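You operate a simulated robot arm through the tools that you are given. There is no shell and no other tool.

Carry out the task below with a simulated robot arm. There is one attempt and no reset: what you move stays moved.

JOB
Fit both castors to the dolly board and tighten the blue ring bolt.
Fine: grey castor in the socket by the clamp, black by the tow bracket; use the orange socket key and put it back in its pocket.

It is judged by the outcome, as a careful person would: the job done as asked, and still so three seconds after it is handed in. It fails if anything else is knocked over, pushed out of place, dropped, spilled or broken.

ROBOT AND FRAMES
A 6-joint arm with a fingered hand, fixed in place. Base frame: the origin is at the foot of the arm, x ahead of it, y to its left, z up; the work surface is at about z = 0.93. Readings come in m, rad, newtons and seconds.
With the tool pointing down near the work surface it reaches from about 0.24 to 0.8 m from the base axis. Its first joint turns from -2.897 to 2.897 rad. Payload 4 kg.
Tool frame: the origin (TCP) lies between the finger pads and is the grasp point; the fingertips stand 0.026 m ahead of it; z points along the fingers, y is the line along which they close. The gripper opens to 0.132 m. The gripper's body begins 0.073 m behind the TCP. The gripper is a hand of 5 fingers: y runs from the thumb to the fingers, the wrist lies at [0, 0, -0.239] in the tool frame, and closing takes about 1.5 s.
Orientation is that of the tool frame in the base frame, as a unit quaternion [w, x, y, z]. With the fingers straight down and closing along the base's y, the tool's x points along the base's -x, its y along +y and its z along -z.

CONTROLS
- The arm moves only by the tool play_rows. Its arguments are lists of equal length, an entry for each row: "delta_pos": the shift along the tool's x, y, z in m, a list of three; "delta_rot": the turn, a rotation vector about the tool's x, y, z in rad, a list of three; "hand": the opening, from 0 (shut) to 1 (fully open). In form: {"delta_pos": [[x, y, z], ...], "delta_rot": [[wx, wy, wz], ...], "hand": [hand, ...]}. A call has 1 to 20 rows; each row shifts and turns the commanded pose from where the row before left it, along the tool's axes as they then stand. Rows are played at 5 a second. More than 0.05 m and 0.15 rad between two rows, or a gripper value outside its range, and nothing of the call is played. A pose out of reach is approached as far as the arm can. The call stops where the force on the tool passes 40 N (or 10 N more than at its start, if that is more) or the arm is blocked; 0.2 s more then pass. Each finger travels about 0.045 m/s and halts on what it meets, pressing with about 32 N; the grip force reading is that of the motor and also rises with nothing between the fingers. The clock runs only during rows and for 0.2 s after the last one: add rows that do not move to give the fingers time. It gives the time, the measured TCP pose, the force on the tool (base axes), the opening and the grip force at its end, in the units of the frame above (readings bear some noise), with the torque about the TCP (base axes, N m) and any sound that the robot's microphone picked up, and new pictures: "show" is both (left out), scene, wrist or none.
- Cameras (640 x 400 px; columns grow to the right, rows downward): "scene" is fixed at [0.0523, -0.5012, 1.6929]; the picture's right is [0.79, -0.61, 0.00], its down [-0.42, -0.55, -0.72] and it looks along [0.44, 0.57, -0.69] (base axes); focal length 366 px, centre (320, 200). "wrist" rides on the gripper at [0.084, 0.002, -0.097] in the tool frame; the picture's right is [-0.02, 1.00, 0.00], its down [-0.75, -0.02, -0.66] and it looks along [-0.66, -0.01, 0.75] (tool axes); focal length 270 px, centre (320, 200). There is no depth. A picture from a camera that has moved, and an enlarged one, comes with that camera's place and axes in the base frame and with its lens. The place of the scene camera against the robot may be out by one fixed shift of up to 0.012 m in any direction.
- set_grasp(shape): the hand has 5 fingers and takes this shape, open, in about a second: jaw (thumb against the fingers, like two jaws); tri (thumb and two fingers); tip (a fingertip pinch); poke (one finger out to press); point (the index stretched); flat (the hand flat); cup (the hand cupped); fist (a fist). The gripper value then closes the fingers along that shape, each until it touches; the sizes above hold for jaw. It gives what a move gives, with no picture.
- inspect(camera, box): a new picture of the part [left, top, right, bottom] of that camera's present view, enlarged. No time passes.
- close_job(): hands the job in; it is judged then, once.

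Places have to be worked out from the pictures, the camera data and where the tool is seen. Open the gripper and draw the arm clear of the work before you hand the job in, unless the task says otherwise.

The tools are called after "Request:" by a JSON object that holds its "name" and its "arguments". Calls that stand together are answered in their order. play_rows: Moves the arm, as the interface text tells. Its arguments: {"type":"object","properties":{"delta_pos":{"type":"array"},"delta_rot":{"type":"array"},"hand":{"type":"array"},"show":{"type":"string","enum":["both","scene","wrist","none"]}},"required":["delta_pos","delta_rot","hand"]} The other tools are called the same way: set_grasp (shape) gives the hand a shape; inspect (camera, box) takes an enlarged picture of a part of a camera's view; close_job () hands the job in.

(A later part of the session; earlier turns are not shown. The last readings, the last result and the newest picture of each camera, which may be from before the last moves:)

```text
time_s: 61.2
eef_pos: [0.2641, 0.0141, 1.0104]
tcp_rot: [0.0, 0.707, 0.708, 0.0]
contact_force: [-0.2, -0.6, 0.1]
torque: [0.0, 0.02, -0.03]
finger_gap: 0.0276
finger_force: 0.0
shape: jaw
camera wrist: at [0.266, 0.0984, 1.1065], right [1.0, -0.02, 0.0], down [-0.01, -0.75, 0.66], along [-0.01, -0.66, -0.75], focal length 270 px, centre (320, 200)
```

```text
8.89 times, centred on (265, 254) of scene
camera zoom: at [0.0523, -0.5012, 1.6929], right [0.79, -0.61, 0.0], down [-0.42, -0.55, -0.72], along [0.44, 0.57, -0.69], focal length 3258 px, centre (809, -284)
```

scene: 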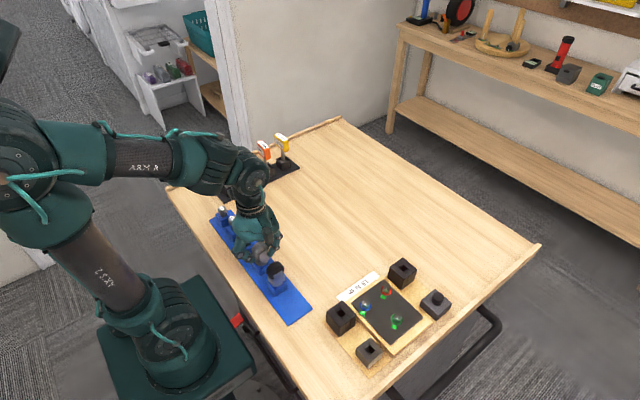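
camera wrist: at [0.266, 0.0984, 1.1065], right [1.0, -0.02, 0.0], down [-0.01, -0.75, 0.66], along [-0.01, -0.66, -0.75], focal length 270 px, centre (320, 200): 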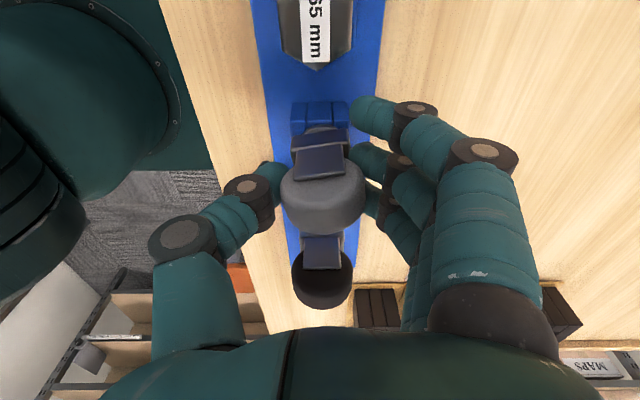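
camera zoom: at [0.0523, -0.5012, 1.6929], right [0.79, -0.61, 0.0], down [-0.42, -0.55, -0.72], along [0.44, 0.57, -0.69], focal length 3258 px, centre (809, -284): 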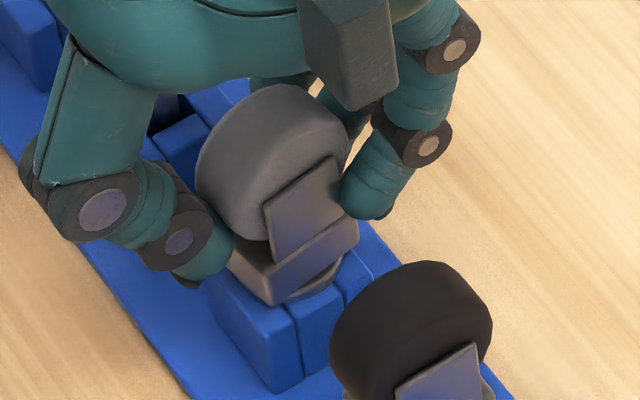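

Fingertips are now at the base box. I keep closing gently with a small −x shift to counter the thumb push.

Request:
{"name": "play_rows", "arguments": {"delta_pos": [[0, -0.001, 0], [0, -0.001, 0], [0, 0, 0], [0, 0, 0], [0, 0, 0]], "delta_rot": [[0, 0, 0], [0, 0, 0], [0, 0, 0], [0, 0, 0], [0, 0, 0]], "hand": [0.18, 0.16, 0.14, 0.12, 0.12]}}

Request:
{"name": "inspect", "arguments": {"camera": "wrist", "box": [240, 70, 410, 230]}}

Request:
{"name": "inspect", "arguments": {"camera": "scene", "box": [245, 232, 285, 277]}}

```text
time_s: 62.4
eef_pos: [0.2645, 0.0148, 1.0097]
tcp_rot: [0.001, 0.707, 0.708, 0.0]
contact_force: [3.9, -1.1, -1.5]
torque: [0.03, -0.26, 0.03]
finger_gap: 0.009
finger_force: 31.6
shape: jaw
camera wrist: at [0.2642, 0.0986, 1.1064], right [1.0, -0.02, 0.0], down [-0.02, -0.75, 0.66], along [-0.01, -0.66, -0.75], focal length 270 px, centre (320, 200)
```

scene: 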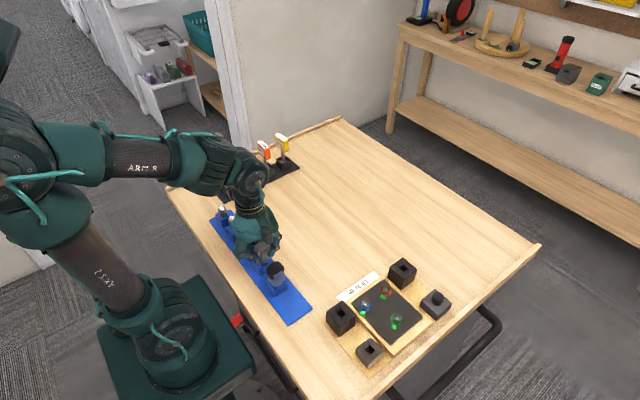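
wrist: 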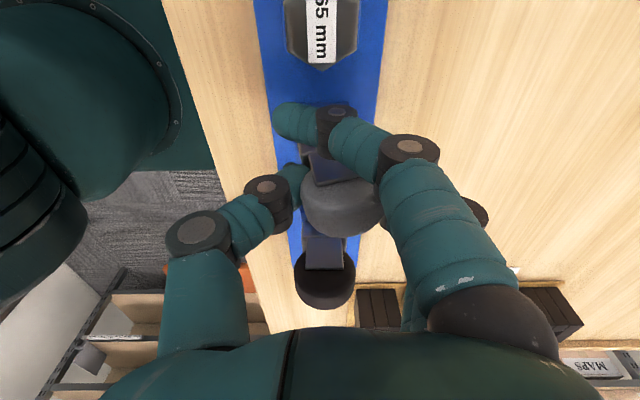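

```text
2.50 times, centred on (325, 150) of wrist
camera zoom: at [0.2642, 0.0986, 1.1064], right [1.0, -0.02, 0.0], down [-0.02, -0.75, 0.66], along [-0.01, -0.66, -0.75], focal length 676 px, centre (308, 325)
```

zoom: 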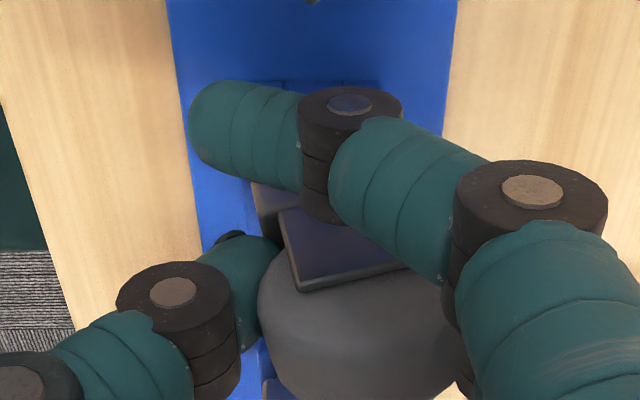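

```text
8.89 times, centred on (265, 254) of scene
camera zoom: at [0.0523, -0.5012, 1.6929], right [0.79, -0.61, 0.0], down [-0.42, -0.55, -0.72], along [0.44, 0.57, -0.69], focal length 3258 px, centre (809, -284)
```

zoom: 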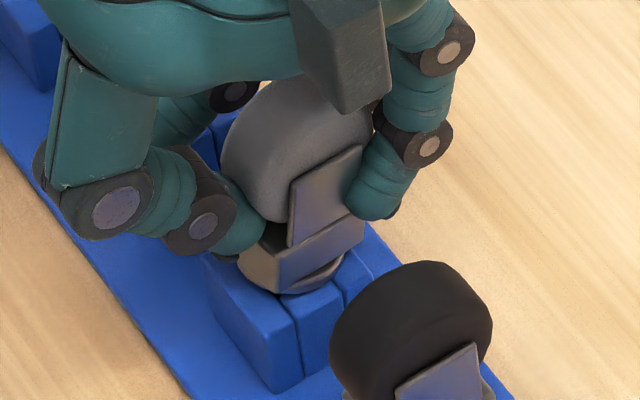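

The thumb clearly overpowers the fingers, and the free index finger presses on the fork, so the jaw grip skews the castor. I release, raise, and try the three-point "tri" shape instead.

Request:
{"name": "play_rows", "arguments": {"delta_pos": [[0, 0, 0], [0, 0, 0], [0, 0, 0], [0, 0.0015, 0], [0, 0.0015, 0], [0, 0, 0], [0, 0, -0.02], [0, 0, -0.03], [0, 0, -0.04], [0, 0, -0.04], [0, 0, 0]], "delta_rot": [[0, 0, 0], [0, 0, 0], [0, 0, 0], [0, 0, 0], [0, 0, 0], [0, 0, 0], [0, 0, 0], [0, 0, 0], [0, 0, 0], [0, 0, 0], [0, 0, 0]], "hand": [0.18, 0.24, 0.32, 0.42, 0.55, 0.6, 0.6, 0.6, 0.6, 0.6, 0.6], "show": "scene"}}

Request:
{"name": "set_grasp", "arguments": {"shape": "tri"}}

Request:
{"name": "inspect", "arguments": {"camera": "wrist", "box": [0, 0, 640, 400]}}

Request:
{"name": "inspect", "arguments": {"camera": "scene", "box": [205, 160, 305, 290]}}

```text
time_s: 64.8
eef_pos: [0.2681, 0.0139, 1.14]
tcp_rot: [0.001, 0.706, 0.708, -0.001]
contact_force: [-0.4, 0.2, 0.8]
torque: [0.0, 0.02, 0.05]
finger_gap: 0.0789
finger_force: 0.0
shape: jaw
```

scene: 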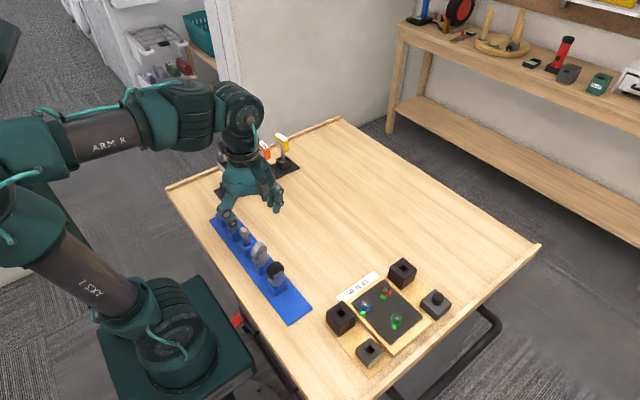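

```text
time_s: 65.7
eef_pos: [0.2678, 0.0126, 1.1382]
tcp_rot: [0.0, 0.706, 0.708, 0.0]
contact_force: [0.0, 1.0, 0.1]
torque: [0.0, -0.02, 0.0]
finger_gap: 0.1318
finger_force: 0.0
shape: tri
```

```text
1.00 times, centred on (320, 200) of wrist (not enlarged: the box is as wide or as high as the picture)
camera zoom: at [0.2689, 0.098, 1.2359], right [1.0, -0.02, 0.0], down [-0.01, -0.75, 0.66], along [-0.01, -0.66, -0.75], focal length 270 px, centre (320, 200)
```

zoom: 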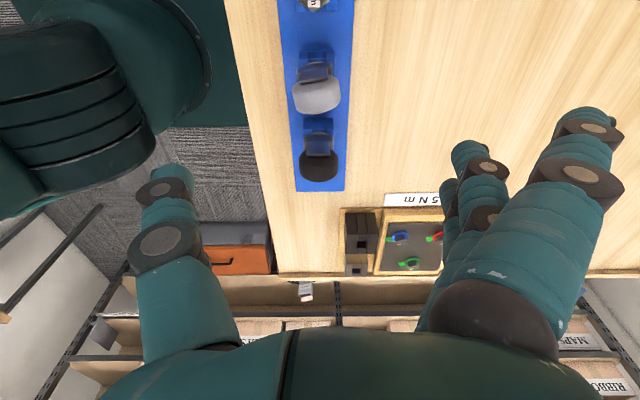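

```text
3.08 times, centred on (255, 225) of scene
camera zoom: at [0.0523, -0.5012, 1.6929], right [0.79, -0.61, 0.0], down [-0.42, -0.55, -0.72], along [0.44, 0.57, -0.69], focal length 1128 px, centre (520, 123)
```

zoom: 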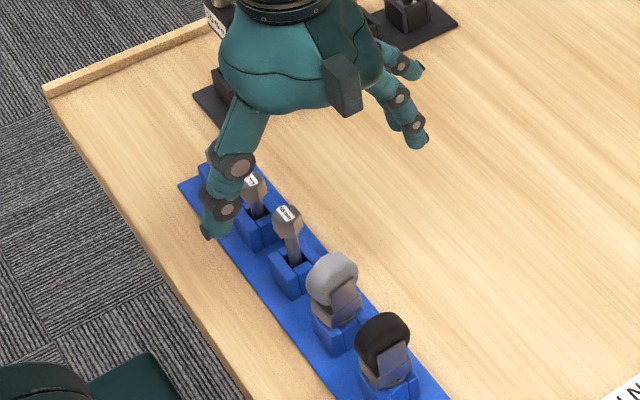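

In "tri" the index stays out of the way and thumb faces the two middle fingers. I test-close in the air to see where thumb and fingers go.

Request:
{"name": "play_rows", "arguments": {"delta_pos": [[0, 0, 0], [0, 0, 0], [0, 0, 0], [0, 0, 0], [0, 0, 0], [0, 0, 0], [0, 0, 0], [0, 0, 0]], "delta_rot": [[0, 0, 0], [0, 0, 0], [0, 0, 0], [0, 0, 0], [0, 0, 0], [0, 0, 0], [0, 0, 0], [0, 0, 0]], "hand": [0.8, 0.6, 0.45, 0.3, 0.3, 0.3, 0.3, 0.3], "show": "wrist"}}

Request:
{"name": "play_rows", "arguments": {"delta_pos": [[0, 0, 0], [0, 0, 0], [0, 0, 0], [0, 0, 0], [0, 0, 0]], "delta_rot": [[0, 0, 0], [0, 0, 0], [0, 0, 0], [0, 0, 0], [0, 0, 0]], "hand": [0.2, 0.12, 0.12, 0.12, 0.12], "show": "both"}}

Request:
{"name": "inspect", "arguments": {"camera": "scene", "box": [205, 150, 305, 280]}}

```text
time_s: 67.5
eef_pos: [0.2679, 0.0132, 1.1387]
tcp_rot: [0.0, 0.707, 0.708, 0.0]
contact_force: [0.1, 0.1, -0.6]
torque: [-0.02, 0.0, 0.0]
finger_gap: 0.0403
finger_force: 0.0
shape: tri
camera wrist: at [0.269, 0.098, 1.2359], right [1.0, -0.02, 0.0], down [-0.01, -0.75, 0.66], along [-0.01, -0.66, -0.75], focal length 270 px, centre (320, 200)
```

wrist: 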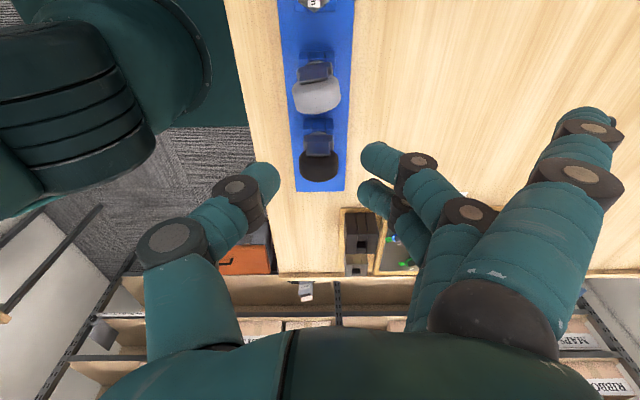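

```text
time_s: 68.7
eef_pos: [0.2688, 0.0137, 1.1393]
tcp_rot: [0.0, 0.707, 0.707, 0.0]
contact_force: [0.5, -0.2, 1.0]
torque: [0.03, -0.03, -0.02]
finger_gap: 0.0164
finger_force: 0.2
shape: tri
camera wrist: at [0.2689, 0.098, 1.2359], right [1.0, -0.02, 0.0], down [-0.01, -0.75, 0.66], along [-0.01, -0.66, -0.75], focal length 270 px, centre (320, 200)
```

scene: 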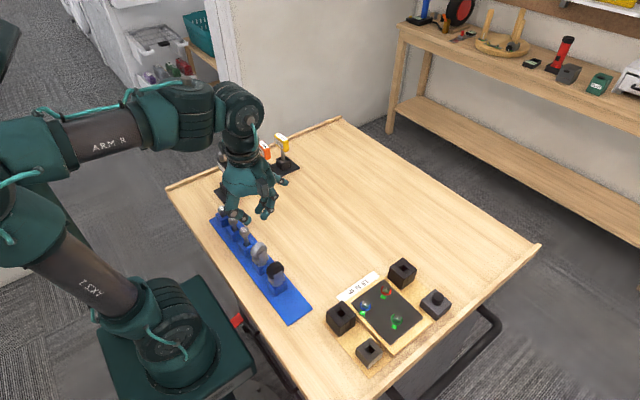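
wrist: 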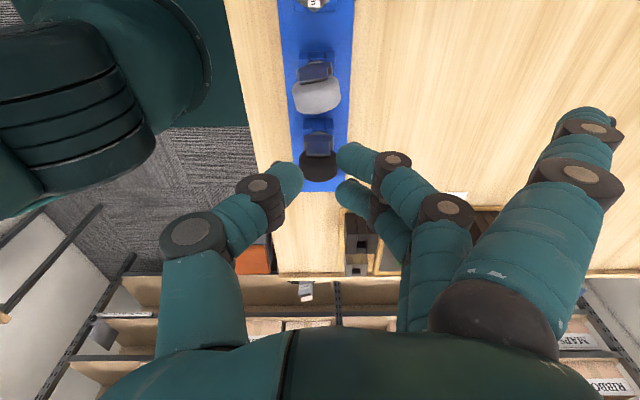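

```text
3.08 times, centred on (255, 215) of scene
camera zoom: at [0.0523, -0.5012, 1.6929], right [0.79, -0.61, 0.0], down [-0.42, -0.55, -0.72], along [0.44, 0.57, -0.69], focal length 1128 px, centre (520, 154)
```

zoom: 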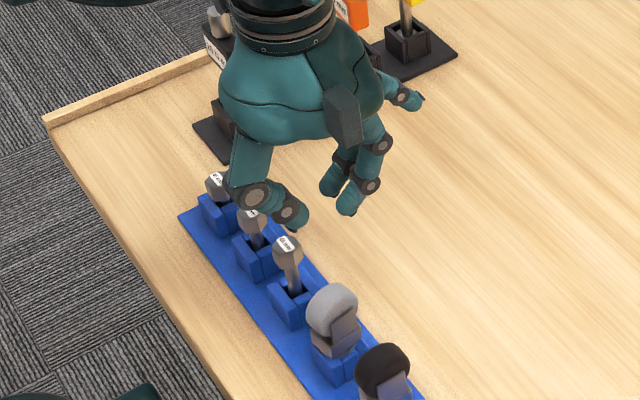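

In tri, thumb and two fingers close symmetrically about the TCP. I reopen to 80 mm and check the grey castor's current position before going down again.

Request:
{"name": "play_rows", "arguments": {"delta_pos": [[0, 0, 0], [0, 0, 0], [0, 0, 0], [0, 0, 0], [0, 0, 0]], "delta_rot": [[0, 0, 0], [0, 0, 0], [0, 0, 0], [0, 0, 0], [0, 0, 0]], "hand": [0.25, 0.4, 0.6, 0.6, 0.6], "show": "none"}}

Request:
{"name": "inspect", "arguments": {"camera": "wrist", "box": [270, 30, 370, 130]}}

Request:
{"name": "inspect", "arguments": {"camera": "scene", "box": [244, 236, 284, 281]}}

```text
time_s: 69.9
eef_pos: [0.2678, 0.0126, 1.1384]
tcp_rot: [0.0, 0.707, 0.708, 0.0]
contact_force: [0.0, -0.3, 0.1]
torque: [0.0, 0.02, -0.02]
finger_gap: 0.0787
finger_force: 0.1
shape: tri
```

```text
4.00 times, centred on (320, 80) of wrist
camera zoom: at [0.269, 0.098, 1.2359], right [1.0, -0.02, 0.0], down [-0.01, -0.75, 0.66], along [-0.01, -0.66, -0.75], focal length 1081 px, centre (320, 680)
```

zoom: 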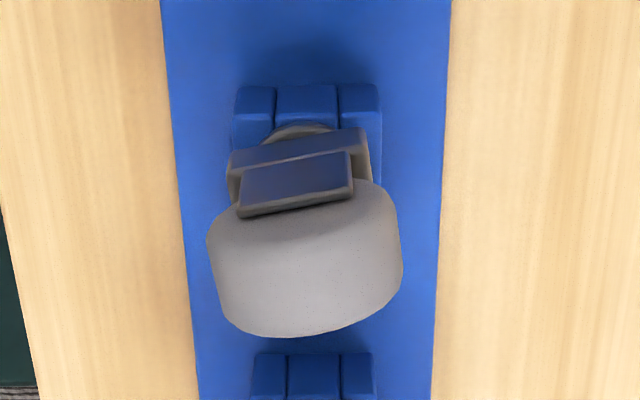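

```text
8.89 times, centred on (264, 258) of scene
camera zoom: at [0.0523, -0.5012, 1.6929], right [0.79, -0.61, 0.0], down [-0.42, -0.55, -0.72], along [0.44, 0.57, -0.69], focal length 3258 px, centre (818, -320)
```

zoom: 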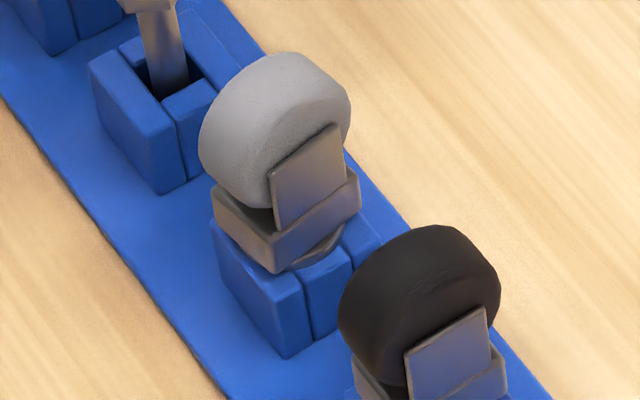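

The grey castor now sits upright but yawed about +10°. I turn the hand +10° to match, align over its centre (0.2644, 0.0149) and go down to the wheel's mid-height.

Request:
{"name": "play_rows", "arguments": {"delta_pos": [[0, 0, 0], [0.0035, -0.0026, 0], [0, 0, 0.03], [0, 0, 0.03], [0, 0, 0.03], [0, 0, 0.0225], [0, 0, 0]], "delta_rot": [[0, 0, -0.0875], [0, 0, -0.0875], [0, 0, 0], [0, 0, 0], [0, 0, 0], [0, 0, 0], [0, 0, 0]], "hand": [0.6, 0.6, 0.6, 0.6, 0.6, 0.6, 0.6]}}

Request:
{"name": "inspect", "arguments": {"camera": "wrist", "box": [240, 70, 410, 230]}}

Request:
{"name": "inspect", "arguments": {"camera": "scene", "box": [240, 222, 290, 277]}}

```text
time_s: 71.5
eef_pos: [0.2639, 0.0183, 1.0282]
tcp_rot: [0.0, 0.642, 0.767, 0.0]
contact_force: [0.3, 0.3, -0.3]
torque: [0.04, -0.01, 0.03]
finger_gap: 0.0785
finger_force: 0.1
shape: tri
camera wrist: at [0.25, 0.1003, 1.1242], right [0.99, 0.16, 0.0], down [0.12, -0.74, 0.66], along [0.1, -0.65, -0.75], focal length 270 px, centre (320, 200)
```

scene: 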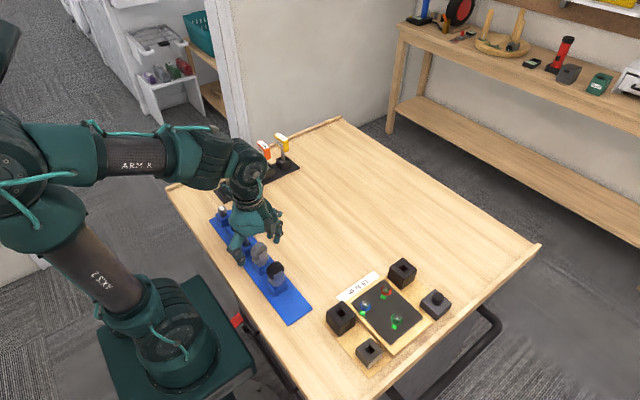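
wrist: 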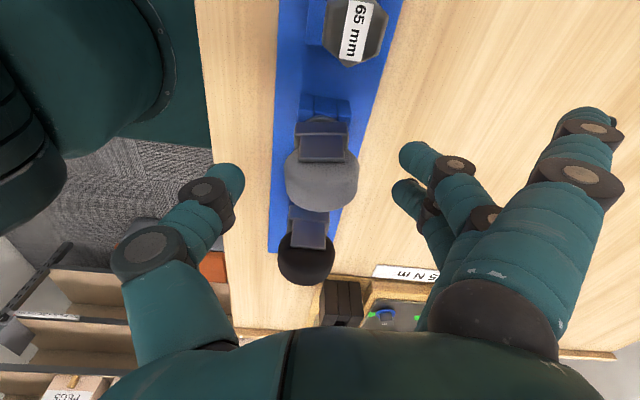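

```text
2.50 times, centred on (325, 150) of wrist
camera zoom: at [0.25, 0.1003, 1.1242], right [0.99, 0.16, 0.0], down [0.12, -0.74, 0.66], along [0.1, -0.65, -0.75], focal length 676 px, centre (308, 325)
```

zoom: 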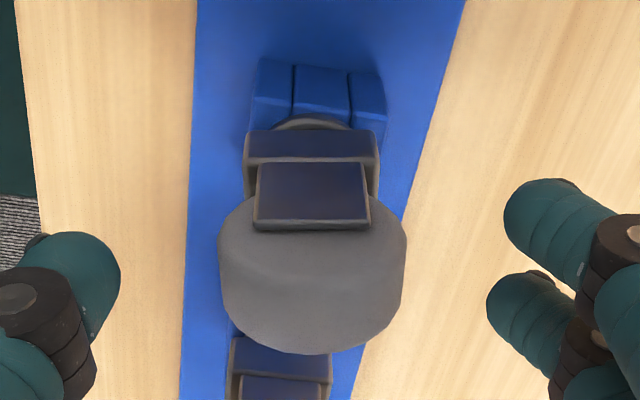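

```text
7.27 times, centred on (265, 250) of scene
camera zoom: at [0.0523, -0.5012, 1.6929], right [0.79, -0.61, 0.0], down [-0.42, -0.55, -0.72], along [0.44, 0.57, -0.69], focal length 2666 px, centre (720, -160)
```

zoom: 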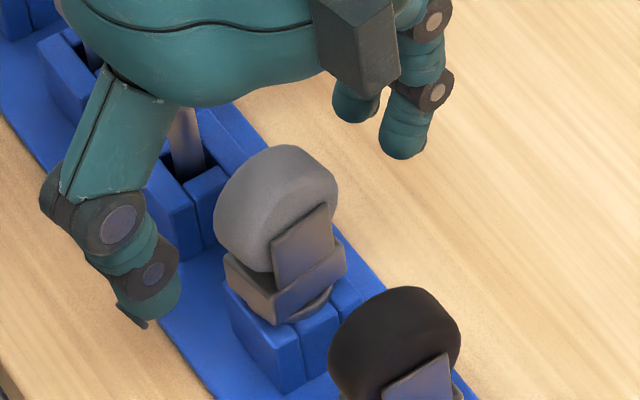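

The castor is square in the hand frame and centred. I close to contact, then keep closing while shifting the hand so the wheel stays put against the stronger thumb.

Request:
{"name": "play_rows", "arguments": {"delta_pos": [[0, 0, 0], [0, 0, 0], [0, 0, 0], [0, 0, 0], [0, -0.0013, 0], [0, -0.0013, 0], [0, -0.0013, 0], [0, -0.0013, 0], [0, 0, 0]], "delta_rot": [[0, 0, 0], [0, 0, 0], [0, 0, 0], [0, 0, 0], [0, 0, 0], [0, 0, 0], [0, 0, 0], [0, 0, 0], [0, 0, 0]], "hand": [0.5, 0.4, 0.32, 0.29, 0.27, 0.25, 0.23, 0.21, 0.21]}}

Request:
{"name": "inspect", "arguments": {"camera": "wrist", "box": [240, 70, 410, 230]}}

Request:
{"name": "inspect", "arguments": {"camera": "scene", "box": [240, 222, 290, 277]}}

```text
time_s: 73.5
eef_pos: [0.2585, 0.0177, 1.0269]
tcp_rot: [-0.001, 0.642, 0.767, -0.001]
contact_force: [3.7, 2.2, 0.5]
torque: [0.07, -0.29, 0.02]
finger_gap: 0.0307
finger_force: 32.1
shape: tri
camera wrist: at [0.2445, 0.0999, 1.1237], right [0.99, 0.16, 0.0], down [0.12, -0.74, 0.66], along [0.1, -0.65, -0.75], focal length 270 px, centre (320, 200)
```

scene: 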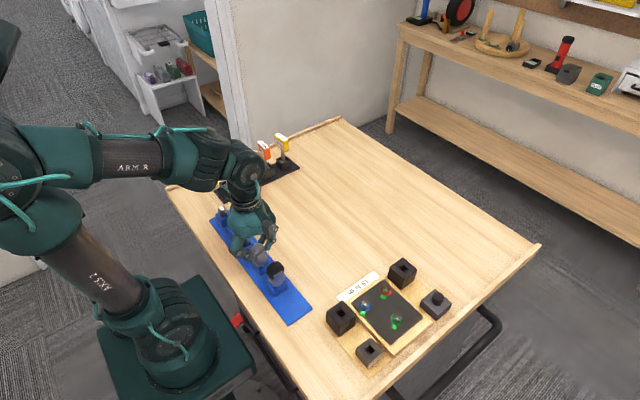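
wrist: 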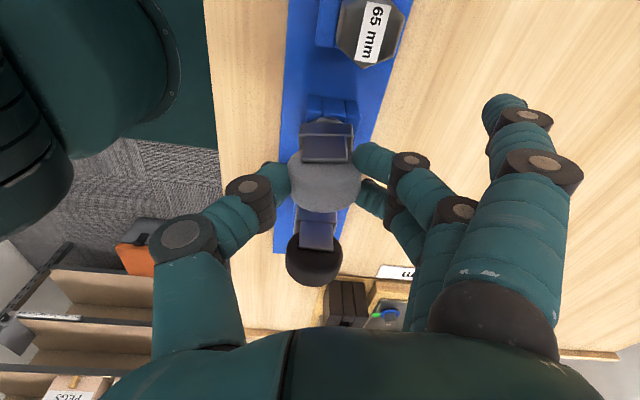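

```text
2.50 times, centred on (325, 150) of wrist
camera zoom: at [0.2445, 0.0999, 1.1237], right [0.99, 0.16, 0.0], down [0.12, -0.74, 0.66], along [0.1, -0.65, -0.75], focal length 676 px, centre (308, 325)
```

zoom: 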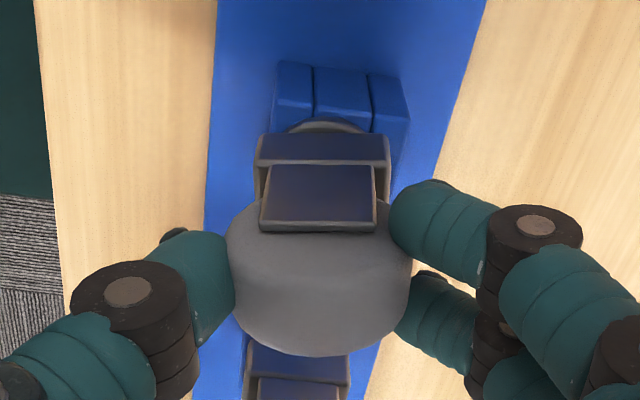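

```text
7.27 times, centred on (265, 250) of scene
camera zoom: at [0.0523, -0.5012, 1.6929], right [0.79, -0.61, 0.0], down [-0.42, -0.55, -0.72], along [0.44, 0.57, -0.69], focal length 2666 px, centre (720, -160)
```

zoom: 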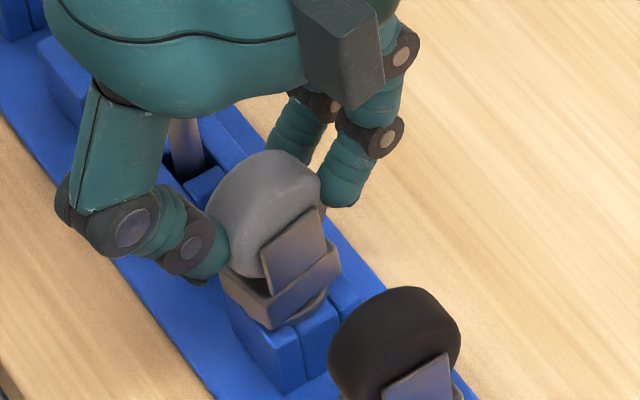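

Good grip now: 32 N with the wheel nearly centred. I shift the hand back 3.5 mm so the castor stands upright again before lifting.

Request:
{"name": "play_rows", "arguments": {"delta_pos": [[0, 0.0018, 0], [0, 0.0018, 0], [0, 0, 0]], "delta_rot": [[0, 0, 0], [0, 0, 0], [0, 0, 0]], "hand": [0.21, 0.2, 0.2]}}

Request:
{"name": "inspect", "arguments": {"camera": "wrist", "box": [240, 70, 410, 230]}}

Request:
{"name": "inspect", "arguments": {"camera": "scene", "box": [245, 236, 285, 281]}}

```text
time_s: 74.3
eef_pos: [0.2622, 0.0179, 1.0267]
tcp_rot: [0.0, 0.642, 0.767, 0.001]
contact_force: [-1.4, 0.4, 2.1]
torque: [-0.01, 0.05, 0.02]
finger_gap: 0.0305
finger_force: 31.4
shape: tri
camera wrist: at [0.2483, 0.1005, 1.1234], right [0.99, 0.16, 0.0], down [0.12, -0.74, 0.66], along [0.1, -0.65, -0.75], focal length 270 px, centre (320, 200)
```

scene: 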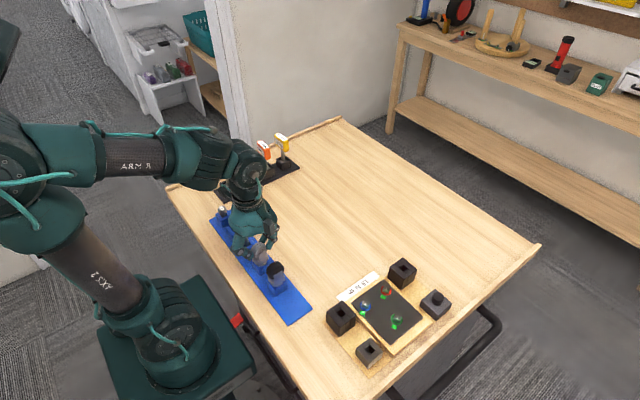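
wrist: 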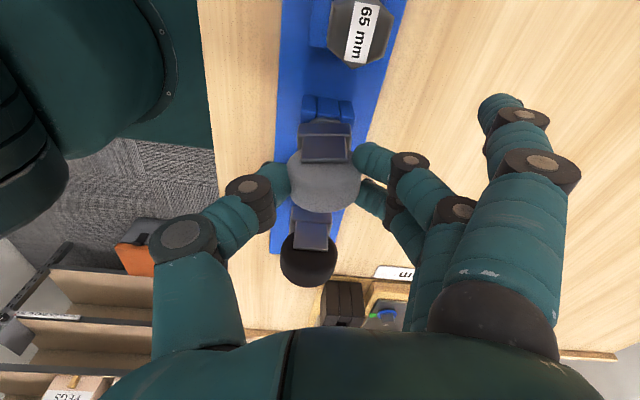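

```text
2.50 times, centred on (325, 150) of wrist
camera zoom: at [0.2483, 0.1005, 1.1234], right [0.99, 0.16, 0.0], down [0.12, -0.74, 0.66], along [0.1, -0.65, -0.75], focal length 676 px, centre (308, 325)
```

zoom: 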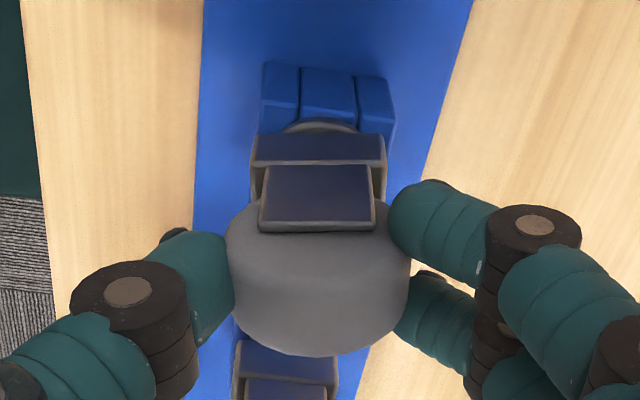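

```text
8.89 times, centred on (265, 258) of scene
camera zoom: at [0.0523, -0.5012, 1.6929], right [0.79, -0.61, 0.0], down [-0.42, -0.55, -0.72], along [0.44, 0.57, -0.69], focal length 3258 px, centre (809, -320)
```

zoom: 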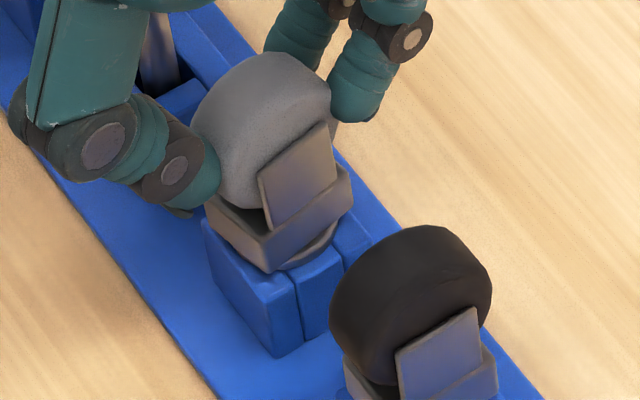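

The castor is upright in the holder. I lift it slowly.

Request:
{"name": "play_rows", "arguments": {"delta_pos": [[0, 0, -0.008], [0, 0, -0.008], [0, 0, -0.008], [0, 0, -0.008], [0, 0, -0.008], [0, 0, -0.01], [0, 0, 0]], "delta_rot": [[0, 0, 0], [0, 0, 0], [0, 0, 0], [0, 0, 0], [0, 0, 0], [0, 0, 0], [0, 0, 0]], "hand": [0.2, 0.2, 0.2, 0.2, 0.2, 0.2, 0.2]}}

Request:
{"name": "inspect", "arguments": {"camera": "scene", "box": [240, 212, 290, 277]}}

Request:
{"name": "inspect", "arguments": {"camera": "wrist", "box": [240, 70, 410, 230]}}

```text
time_s: 75.9
eef_pos: [0.2616, 0.0179, 1.0756]
tcp_rot: [0.0, 0.642, 0.767, 0.0]
contact_force: [-0.5, 0.2, -0.7]
torque: [0.02, -0.02, 0.0]
finger_gap: 0.0304
finger_force: 32.2
shape: tri
camera wrist: at [0.2484, 0.1014, 1.1736], right [0.99, 0.16, 0.0], down [0.12, -0.74, 0.66], along [0.1, -0.65, -0.75], focal length 270 px, centre (320, 200)
```

scene: 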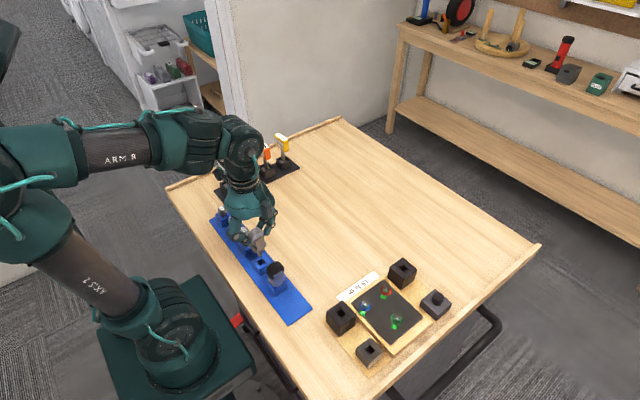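
wrist: 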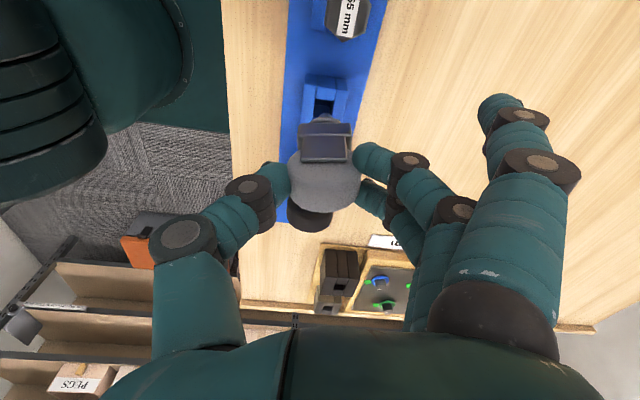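

```text
6.15 times, centred on (265, 244) of scene
camera zoom: at [0.0523, -0.5012, 1.6929], right [0.79, -0.61, 0.0], down [-0.42, -0.55, -0.72], along [0.44, 0.57, -0.69], focal length 2255 px, centre (658, -74)
```

zoom: 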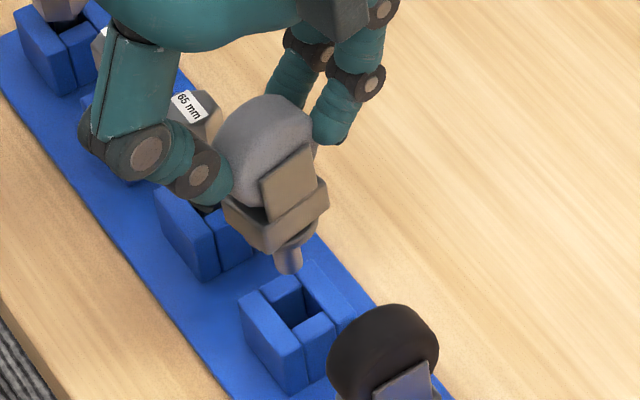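

```text
2.50 times, centred on (325, 150) of wrist
camera zoom: at [0.2484, 0.1014, 1.1736], right [0.99, 0.16, 0.0], down [0.12, -0.74, 0.66], along [0.1, -0.65, -0.75], focal length 676 px, centre (308, 325)
```

zoom: 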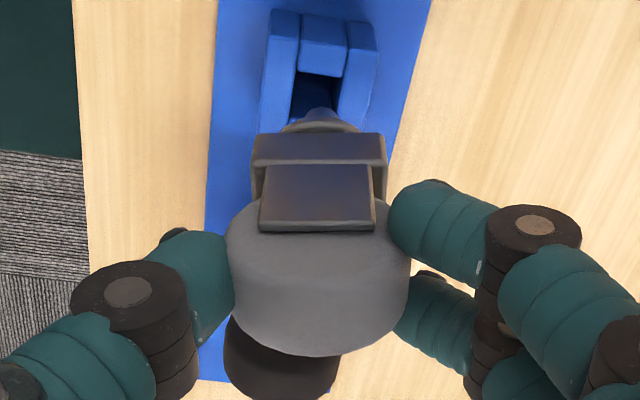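

The castor came out cleanly; it has a short round stem. I raise it, turn it back to 0° yaw and carry it above socket C beside the clamp.

Request:
{"name": "play_rows", "arguments": {"delta_pos": [[0, 0, -0.035], [0, 0, -0.04], [0, 0, 0], [0, 0, 0], [-0.02975, 0.031, 0], [-0.02975, 0.031, 0], [-0.02975, 0.031, 0], [-0.02975, 0.031, 0], [-0.02975, 0.031, 0], [-0.02975, 0.031, 0], [-0.02975, 0.031, 0], [-0.02975, 0.031, 0], [0, 0, 0], [0, 0, 0]], "delta_rot": [[0, 0, 0], [0, 0, 0], [0, 0, 0.0873], [0, 0, 0.0873], [0, 0, 0], [0, 0, 0], [0, 0, 0], [0, 0, 0], [0, 0, 0], [0, 0, 0], [0, 0, 0], [0, 0, 0], [0, 0, 0], [0, 0, 0]], "hand": [0.2, 0.2, 0.2, 0.2, 0.2, 0.2, 0.2, 0.2, 0.2, 0.2, 0.2, 0.2, 0.2, 0.2]}}

Request:
{"name": "inspect", "arguments": {"camera": "wrist", "box": [250, 20, 420, 160]}}

Request:
{"name": "inspect", "arguments": {"camera": "scene", "box": [370, 190, 450, 300]}}

```text
time_s: 78.9
eef_pos: [0.5115, -0.2212, 1.1501]
tcp_rot: [0.0, 0.706, 0.708, 0.0]
contact_force: [0.4, -0.2, -1.5]
torque: [0.01, 0.01, -0.01]
finger_gap: 0.0302
finger_force: 32.2
shape: tri
camera wrist: at [0.513, -0.1367, 1.2474], right [1.0, -0.02, 0.0], down [-0.01, -0.75, 0.66], along [-0.01, -0.66, -0.75], focal length 270 px, centre (320, 200)
```

scene: 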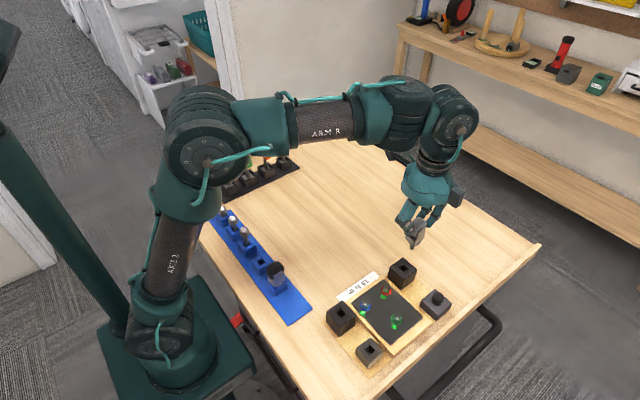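
wrist: 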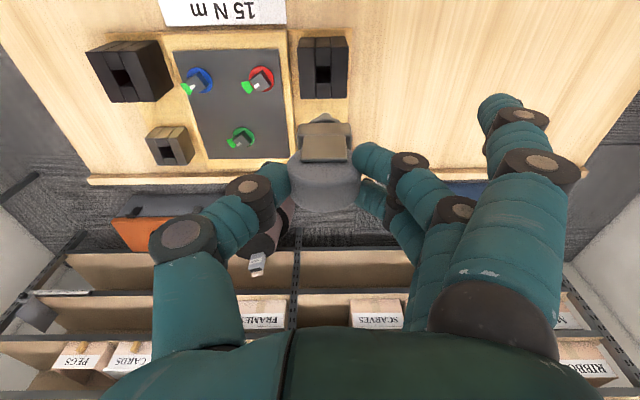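

```text
2.86 times, centred on (335, 90) of wrist
camera zoom: at [0.513, -0.1367, 1.2474], right [1.0, -0.02, 0.0], down [-0.01, -0.75, 0.66], along [-0.01, -0.66, -0.75], focal length 772 px, centre (277, 514)
```

zoom: 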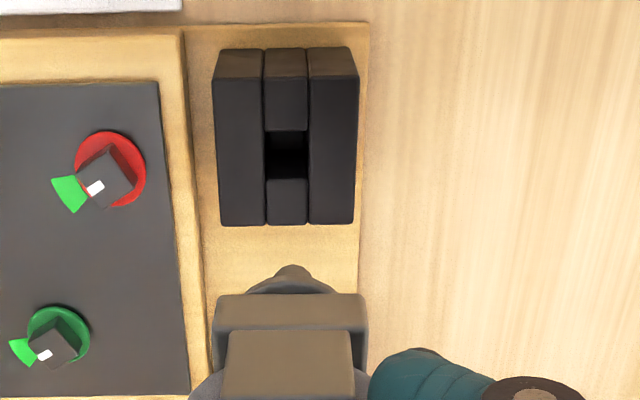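

```text
3.64 times, centred on (410, 245) of scene
camera zoom: at [0.0523, -0.5012, 1.6929], right [0.79, -0.61, 0.0], down [-0.42, -0.55, -0.72], along [0.44, 0.57, -0.69], focal length 1333 px, centre (-7, 36)
```

zoom: 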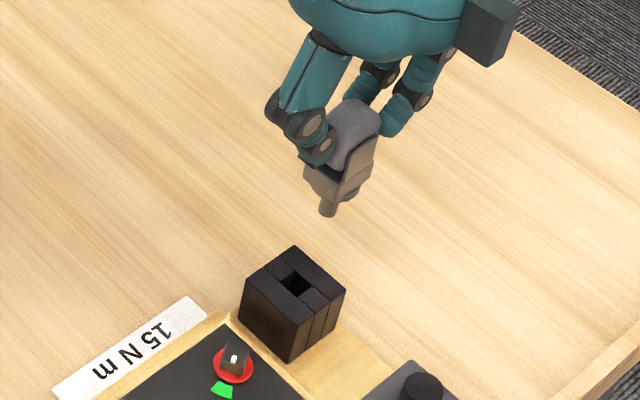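

Socket C's hole is about (0.515, −0.2146), ~14 mm square with its top at z≈0.9825. I zoom in on the stem to get its position relative to the hand.

Request:
{"name": "inspect", "arguments": {"camera": "wrist", "box": [285, 100, 370, 215]}}

Request:
{"name": "inspect", "arguments": {"camera": "scene", "box": [390, 210, 430, 255]}}

```text
3.48 times, centred on (328, 158) of wrist
camera zoom: at [0.513, -0.1367, 1.2474], right [1.0, -0.02, 0.0], down [-0.01, -0.75, 0.66], along [-0.01, -0.66, -0.75], focal length 940 px, centre (294, 348)
```

zoom: 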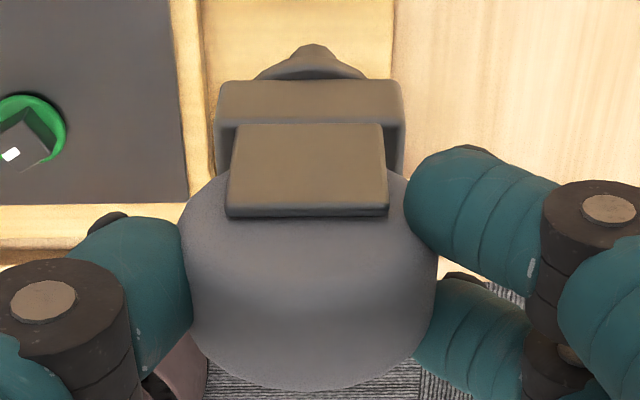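

```text
8.89 times, centred on (410, 232) of scene
camera zoom: at [0.0523, -0.5012, 1.6929], right [0.79, -0.61, 0.0], down [-0.42, -0.55, -0.72], along [0.44, 0.57, -0.69], focal length 3258 px, centre (-480, -89)
```

zoom: 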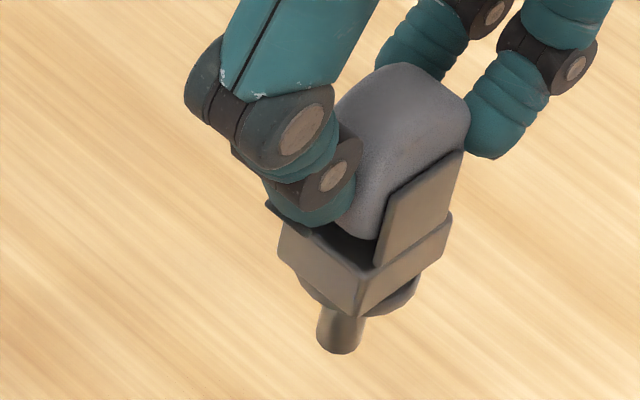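

The stem tip is ~90 mm below the TCP, at about (0.516, −0.223). I shift +8 mm in y and −1 mm in x to the hole, lower until the tip is ~1 cm above, and re-check.

Request:
{"name": "play_rows", "arguments": {"delta_pos": [[0.0083, -0.0013, 0], [0, 0, 0.02], [0, 0, 0.02], [0, 0, 0.02], [0, 0, 0]], "delta_rot": [[0, 0, 0], [0, 0, 0], [0, 0, 0], [0, 0, 0], [0, 0, 0]], "hand": [0.2, 0.2, 0.2, 0.2, 0.2]}}

Request:
{"name": "inspect", "arguments": {"camera": "wrist", "box": [280, 80, 370, 180]}}

Request:
{"name": "inspect", "arguments": {"camera": "scene", "box": [385, 235, 425, 290]}}

```text
time_s: 80.1
eef_pos: [0.5095, -0.2123, 1.0917]
tcp_rot: [0.0, 0.706, 0.708, 0.0]
contact_force: [0.5, 0.2, -0.9]
torque: [0.01, 0.0, 0.05]
finger_gap: 0.0303
finger_force: 31.2
shape: tri
camera wrist: at [0.5105, -0.1277, 1.1888], right [1.0, -0.02, 0.0], down [-0.01, -0.75, 0.66], along [-0.01, -0.66, -0.75], focal length 270 px, centre (320, 200)
```

scene: 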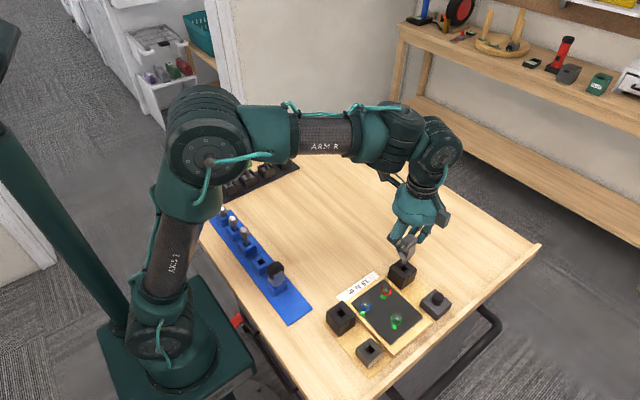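
wrist: 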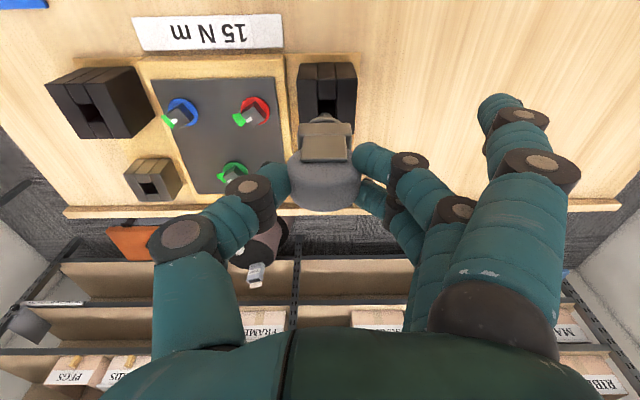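

```text
4.00 times, centred on (325, 130) of wrist
camera zoom: at [0.5105, -0.1277, 1.1888], right [1.0, -0.02, 0.0], down [-0.01, -0.75, 0.66], along [-0.01, -0.66, -0.75], focal length 1081 px, centre (300, 480)
```

zoom: 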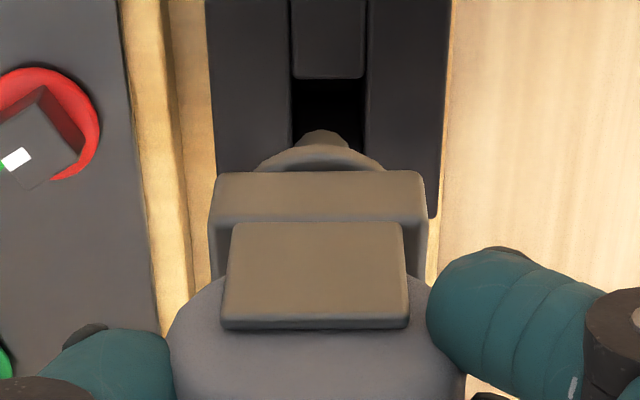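

```text
7.27 times, centred on (405, 262) of scene
camera zoom: at [0.0523, -0.5012, 1.6929], right [0.79, -0.61, 0.0], down [-0.42, -0.55, -0.72], along [0.44, 0.57, -0.69], focal length 2666 px, centre (-298, -254)
```

zoom: 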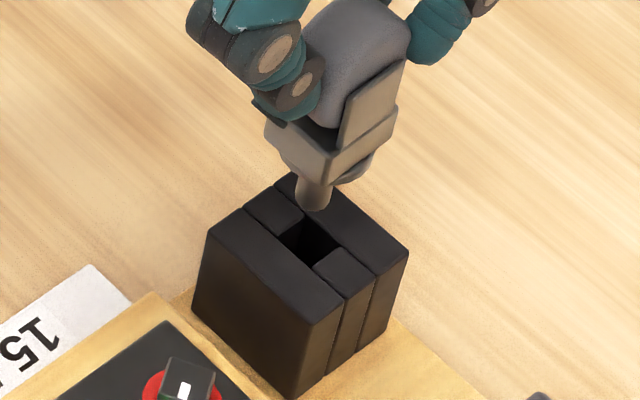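

Stem is ~1 mm off the hole centre in each axis by both cameras. I correct and lower into the hole slowly.

Request:
{"name": "play_rows", "arguments": {"delta_pos": [[-0.001, 0.0012, 0], [0, 0, 0.008], [0, 0, 0.008], [0, 0, 0.005], [0, 0, 0.005], [0, 0, 0]], "delta_rot": [[0, 0, 0], [0, 0, 0], [0, 0, 0], [0, 0, 0], [0, 0, 0], [0, 0, 0]], "hand": [0.2, 0.2, 0.2, 0.2, 0.2, 0.2]}}

Request:
{"name": "inspect", "arguments": {"camera": "wrist", "box": [280, 80, 370, 180]}}

Request:
{"name": "inspect", "arguments": {"camera": "scene", "box": [385, 235, 425, 290]}}

```text
time_s: 81.5
eef_pos: [0.5093, -0.2141, 1.0654]
tcp_rot: [-0.001, 0.707, 0.707, -0.001]
contact_force: [-0.5, -0.3, -0.3]
torque: [0.03, 0.01, -0.04]
finger_gap: 0.0303
finger_force: 32.8
shape: tri
camera wrist: at [0.5108, -0.1291, 1.1632], right [1.0, -0.02, 0.0], down [-0.01, -0.75, 0.66], along [-0.01, -0.66, -0.75], focal length 270 px, centre (320, 200)
```

scene: 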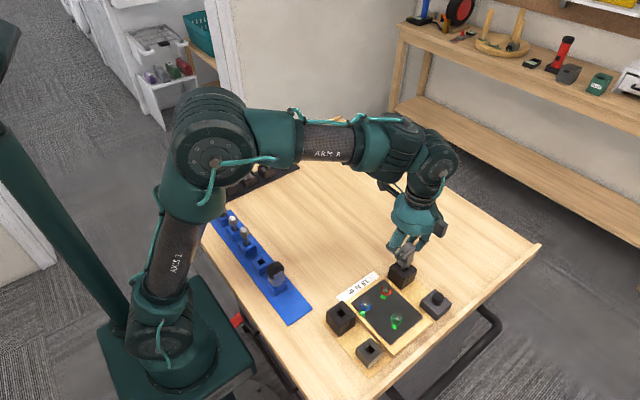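
wrist: 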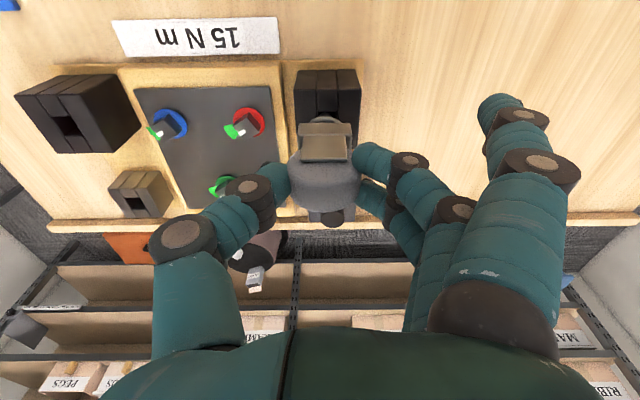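

```text
4.00 times, centred on (325, 130) of wrist
camera zoom: at [0.5108, -0.1291, 1.1632], right [1.0, -0.02, 0.0], down [-0.01, -0.75, 0.66], along [-0.01, -0.66, -0.75], focal length 1081 px, centre (300, 480)
```

zoom: 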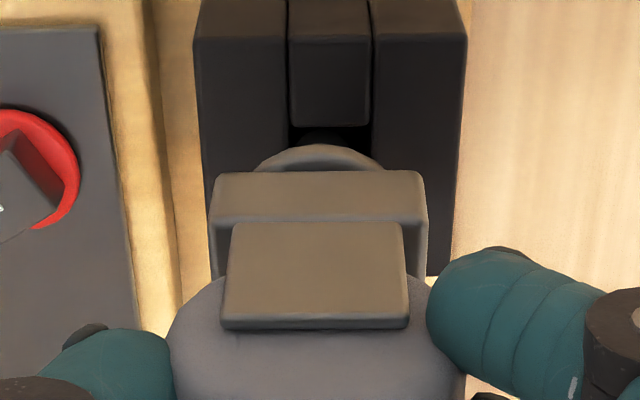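

```text
7.27 times, centred on (405, 262) of scene
camera zoom: at [0.0523, -0.5012, 1.6929], right [0.79, -0.61, 0.0], down [-0.42, -0.55, -0.72], along [0.44, 0.57, -0.69], focal length 2666 px, centre (-298, -254)
```

zoom: 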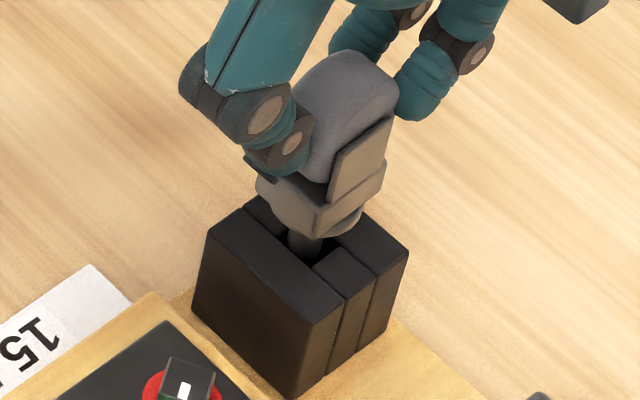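

The stem is going into the hole with no contact force. I continue down toward the seated height.

Request:
{"name": "play_rows", "arguments": {"delta_pos": [[0, 0, 0.005], [0, 0, 0.005], [0, 0, 0.004], [0, 0, 0.003], [0, 0, 0]], "delta_rot": [[0, 0, 0], [0, 0, 0], [0, 0, 0], [0, 0, 0], [0, 0, 0]], "hand": [0.2, 0.2, 0.2, 0.2, 0.2]}}

Request:
{"name": "inspect", "arguments": {"camera": "wrist", "box": [280, 80, 370, 180]}}

Request:
{"name": "inspect", "arguments": {"camera": "scene", "box": [385, 240, 425, 295]}}

```text
time_s: 82.7
eef_pos: [0.5091, -0.2129, 1.0491]
tcp_rot: [0.0, 0.707, 0.708, 0.0]
contact_force: [0.9, 0.5, -1.2]
torque: [-0.02, -0.09, -0.03]
finger_gap: 0.0302
finger_force: 31.9
shape: tri
camera wrist: at [0.5107, -0.1288, 1.1464], right [1.0, -0.02, 0.0], down [-0.01, -0.75, 0.66], along [-0.01, -0.66, -0.75], focal length 270 px, centre (320, 200)
```

scene: 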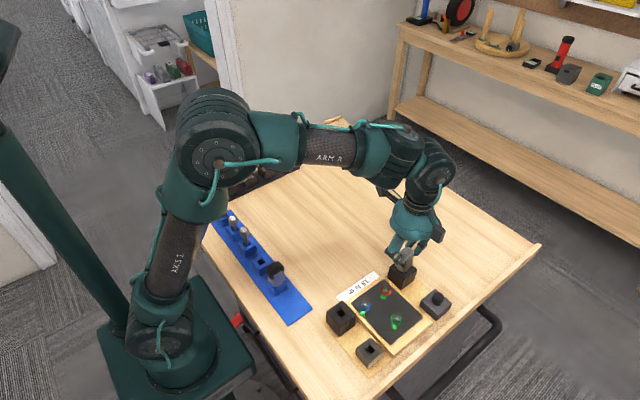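
wrist: 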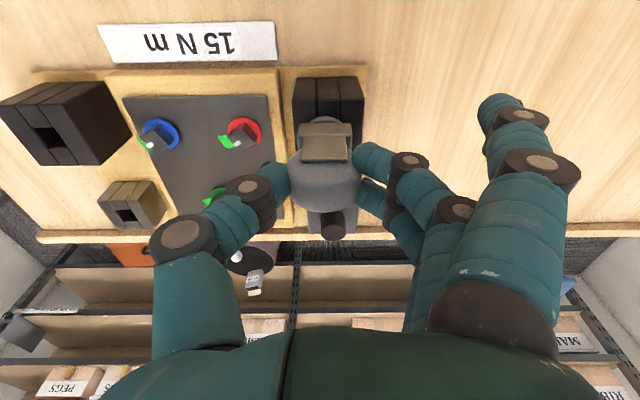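

```text
4.00 times, centred on (325, 130) of wrist
camera zoom: at [0.5107, -0.1288, 1.1464], right [1.0, -0.02, 0.0], down [-0.01, -0.75, 0.66], along [-0.01, -0.66, -0.75], focal length 1081 px, centre (300, 480)
```

zoom: 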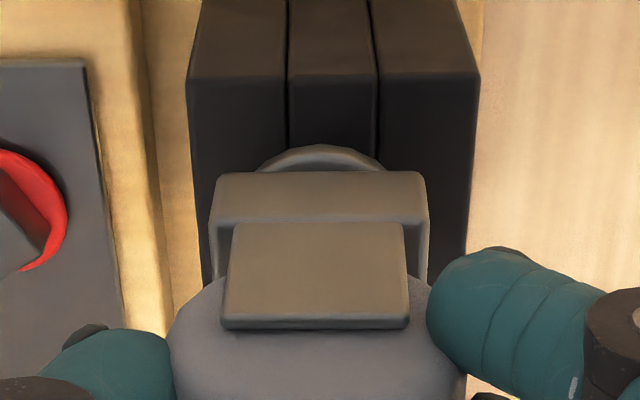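

```text
7.27 times, centred on (405, 268) of scene
camera zoom: at [0.0523, -0.5012, 1.6929], right [0.79, -0.61, 0.0], down [-0.42, -0.55, -0.72], along [0.44, 0.57, -0.69], focal length 2666 px, centre (-298, -291)
```

zoom: 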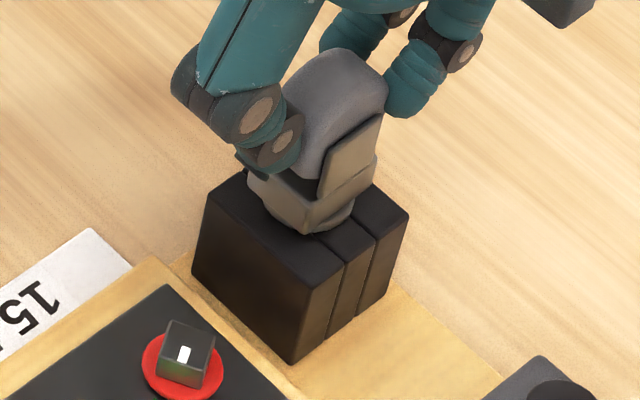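

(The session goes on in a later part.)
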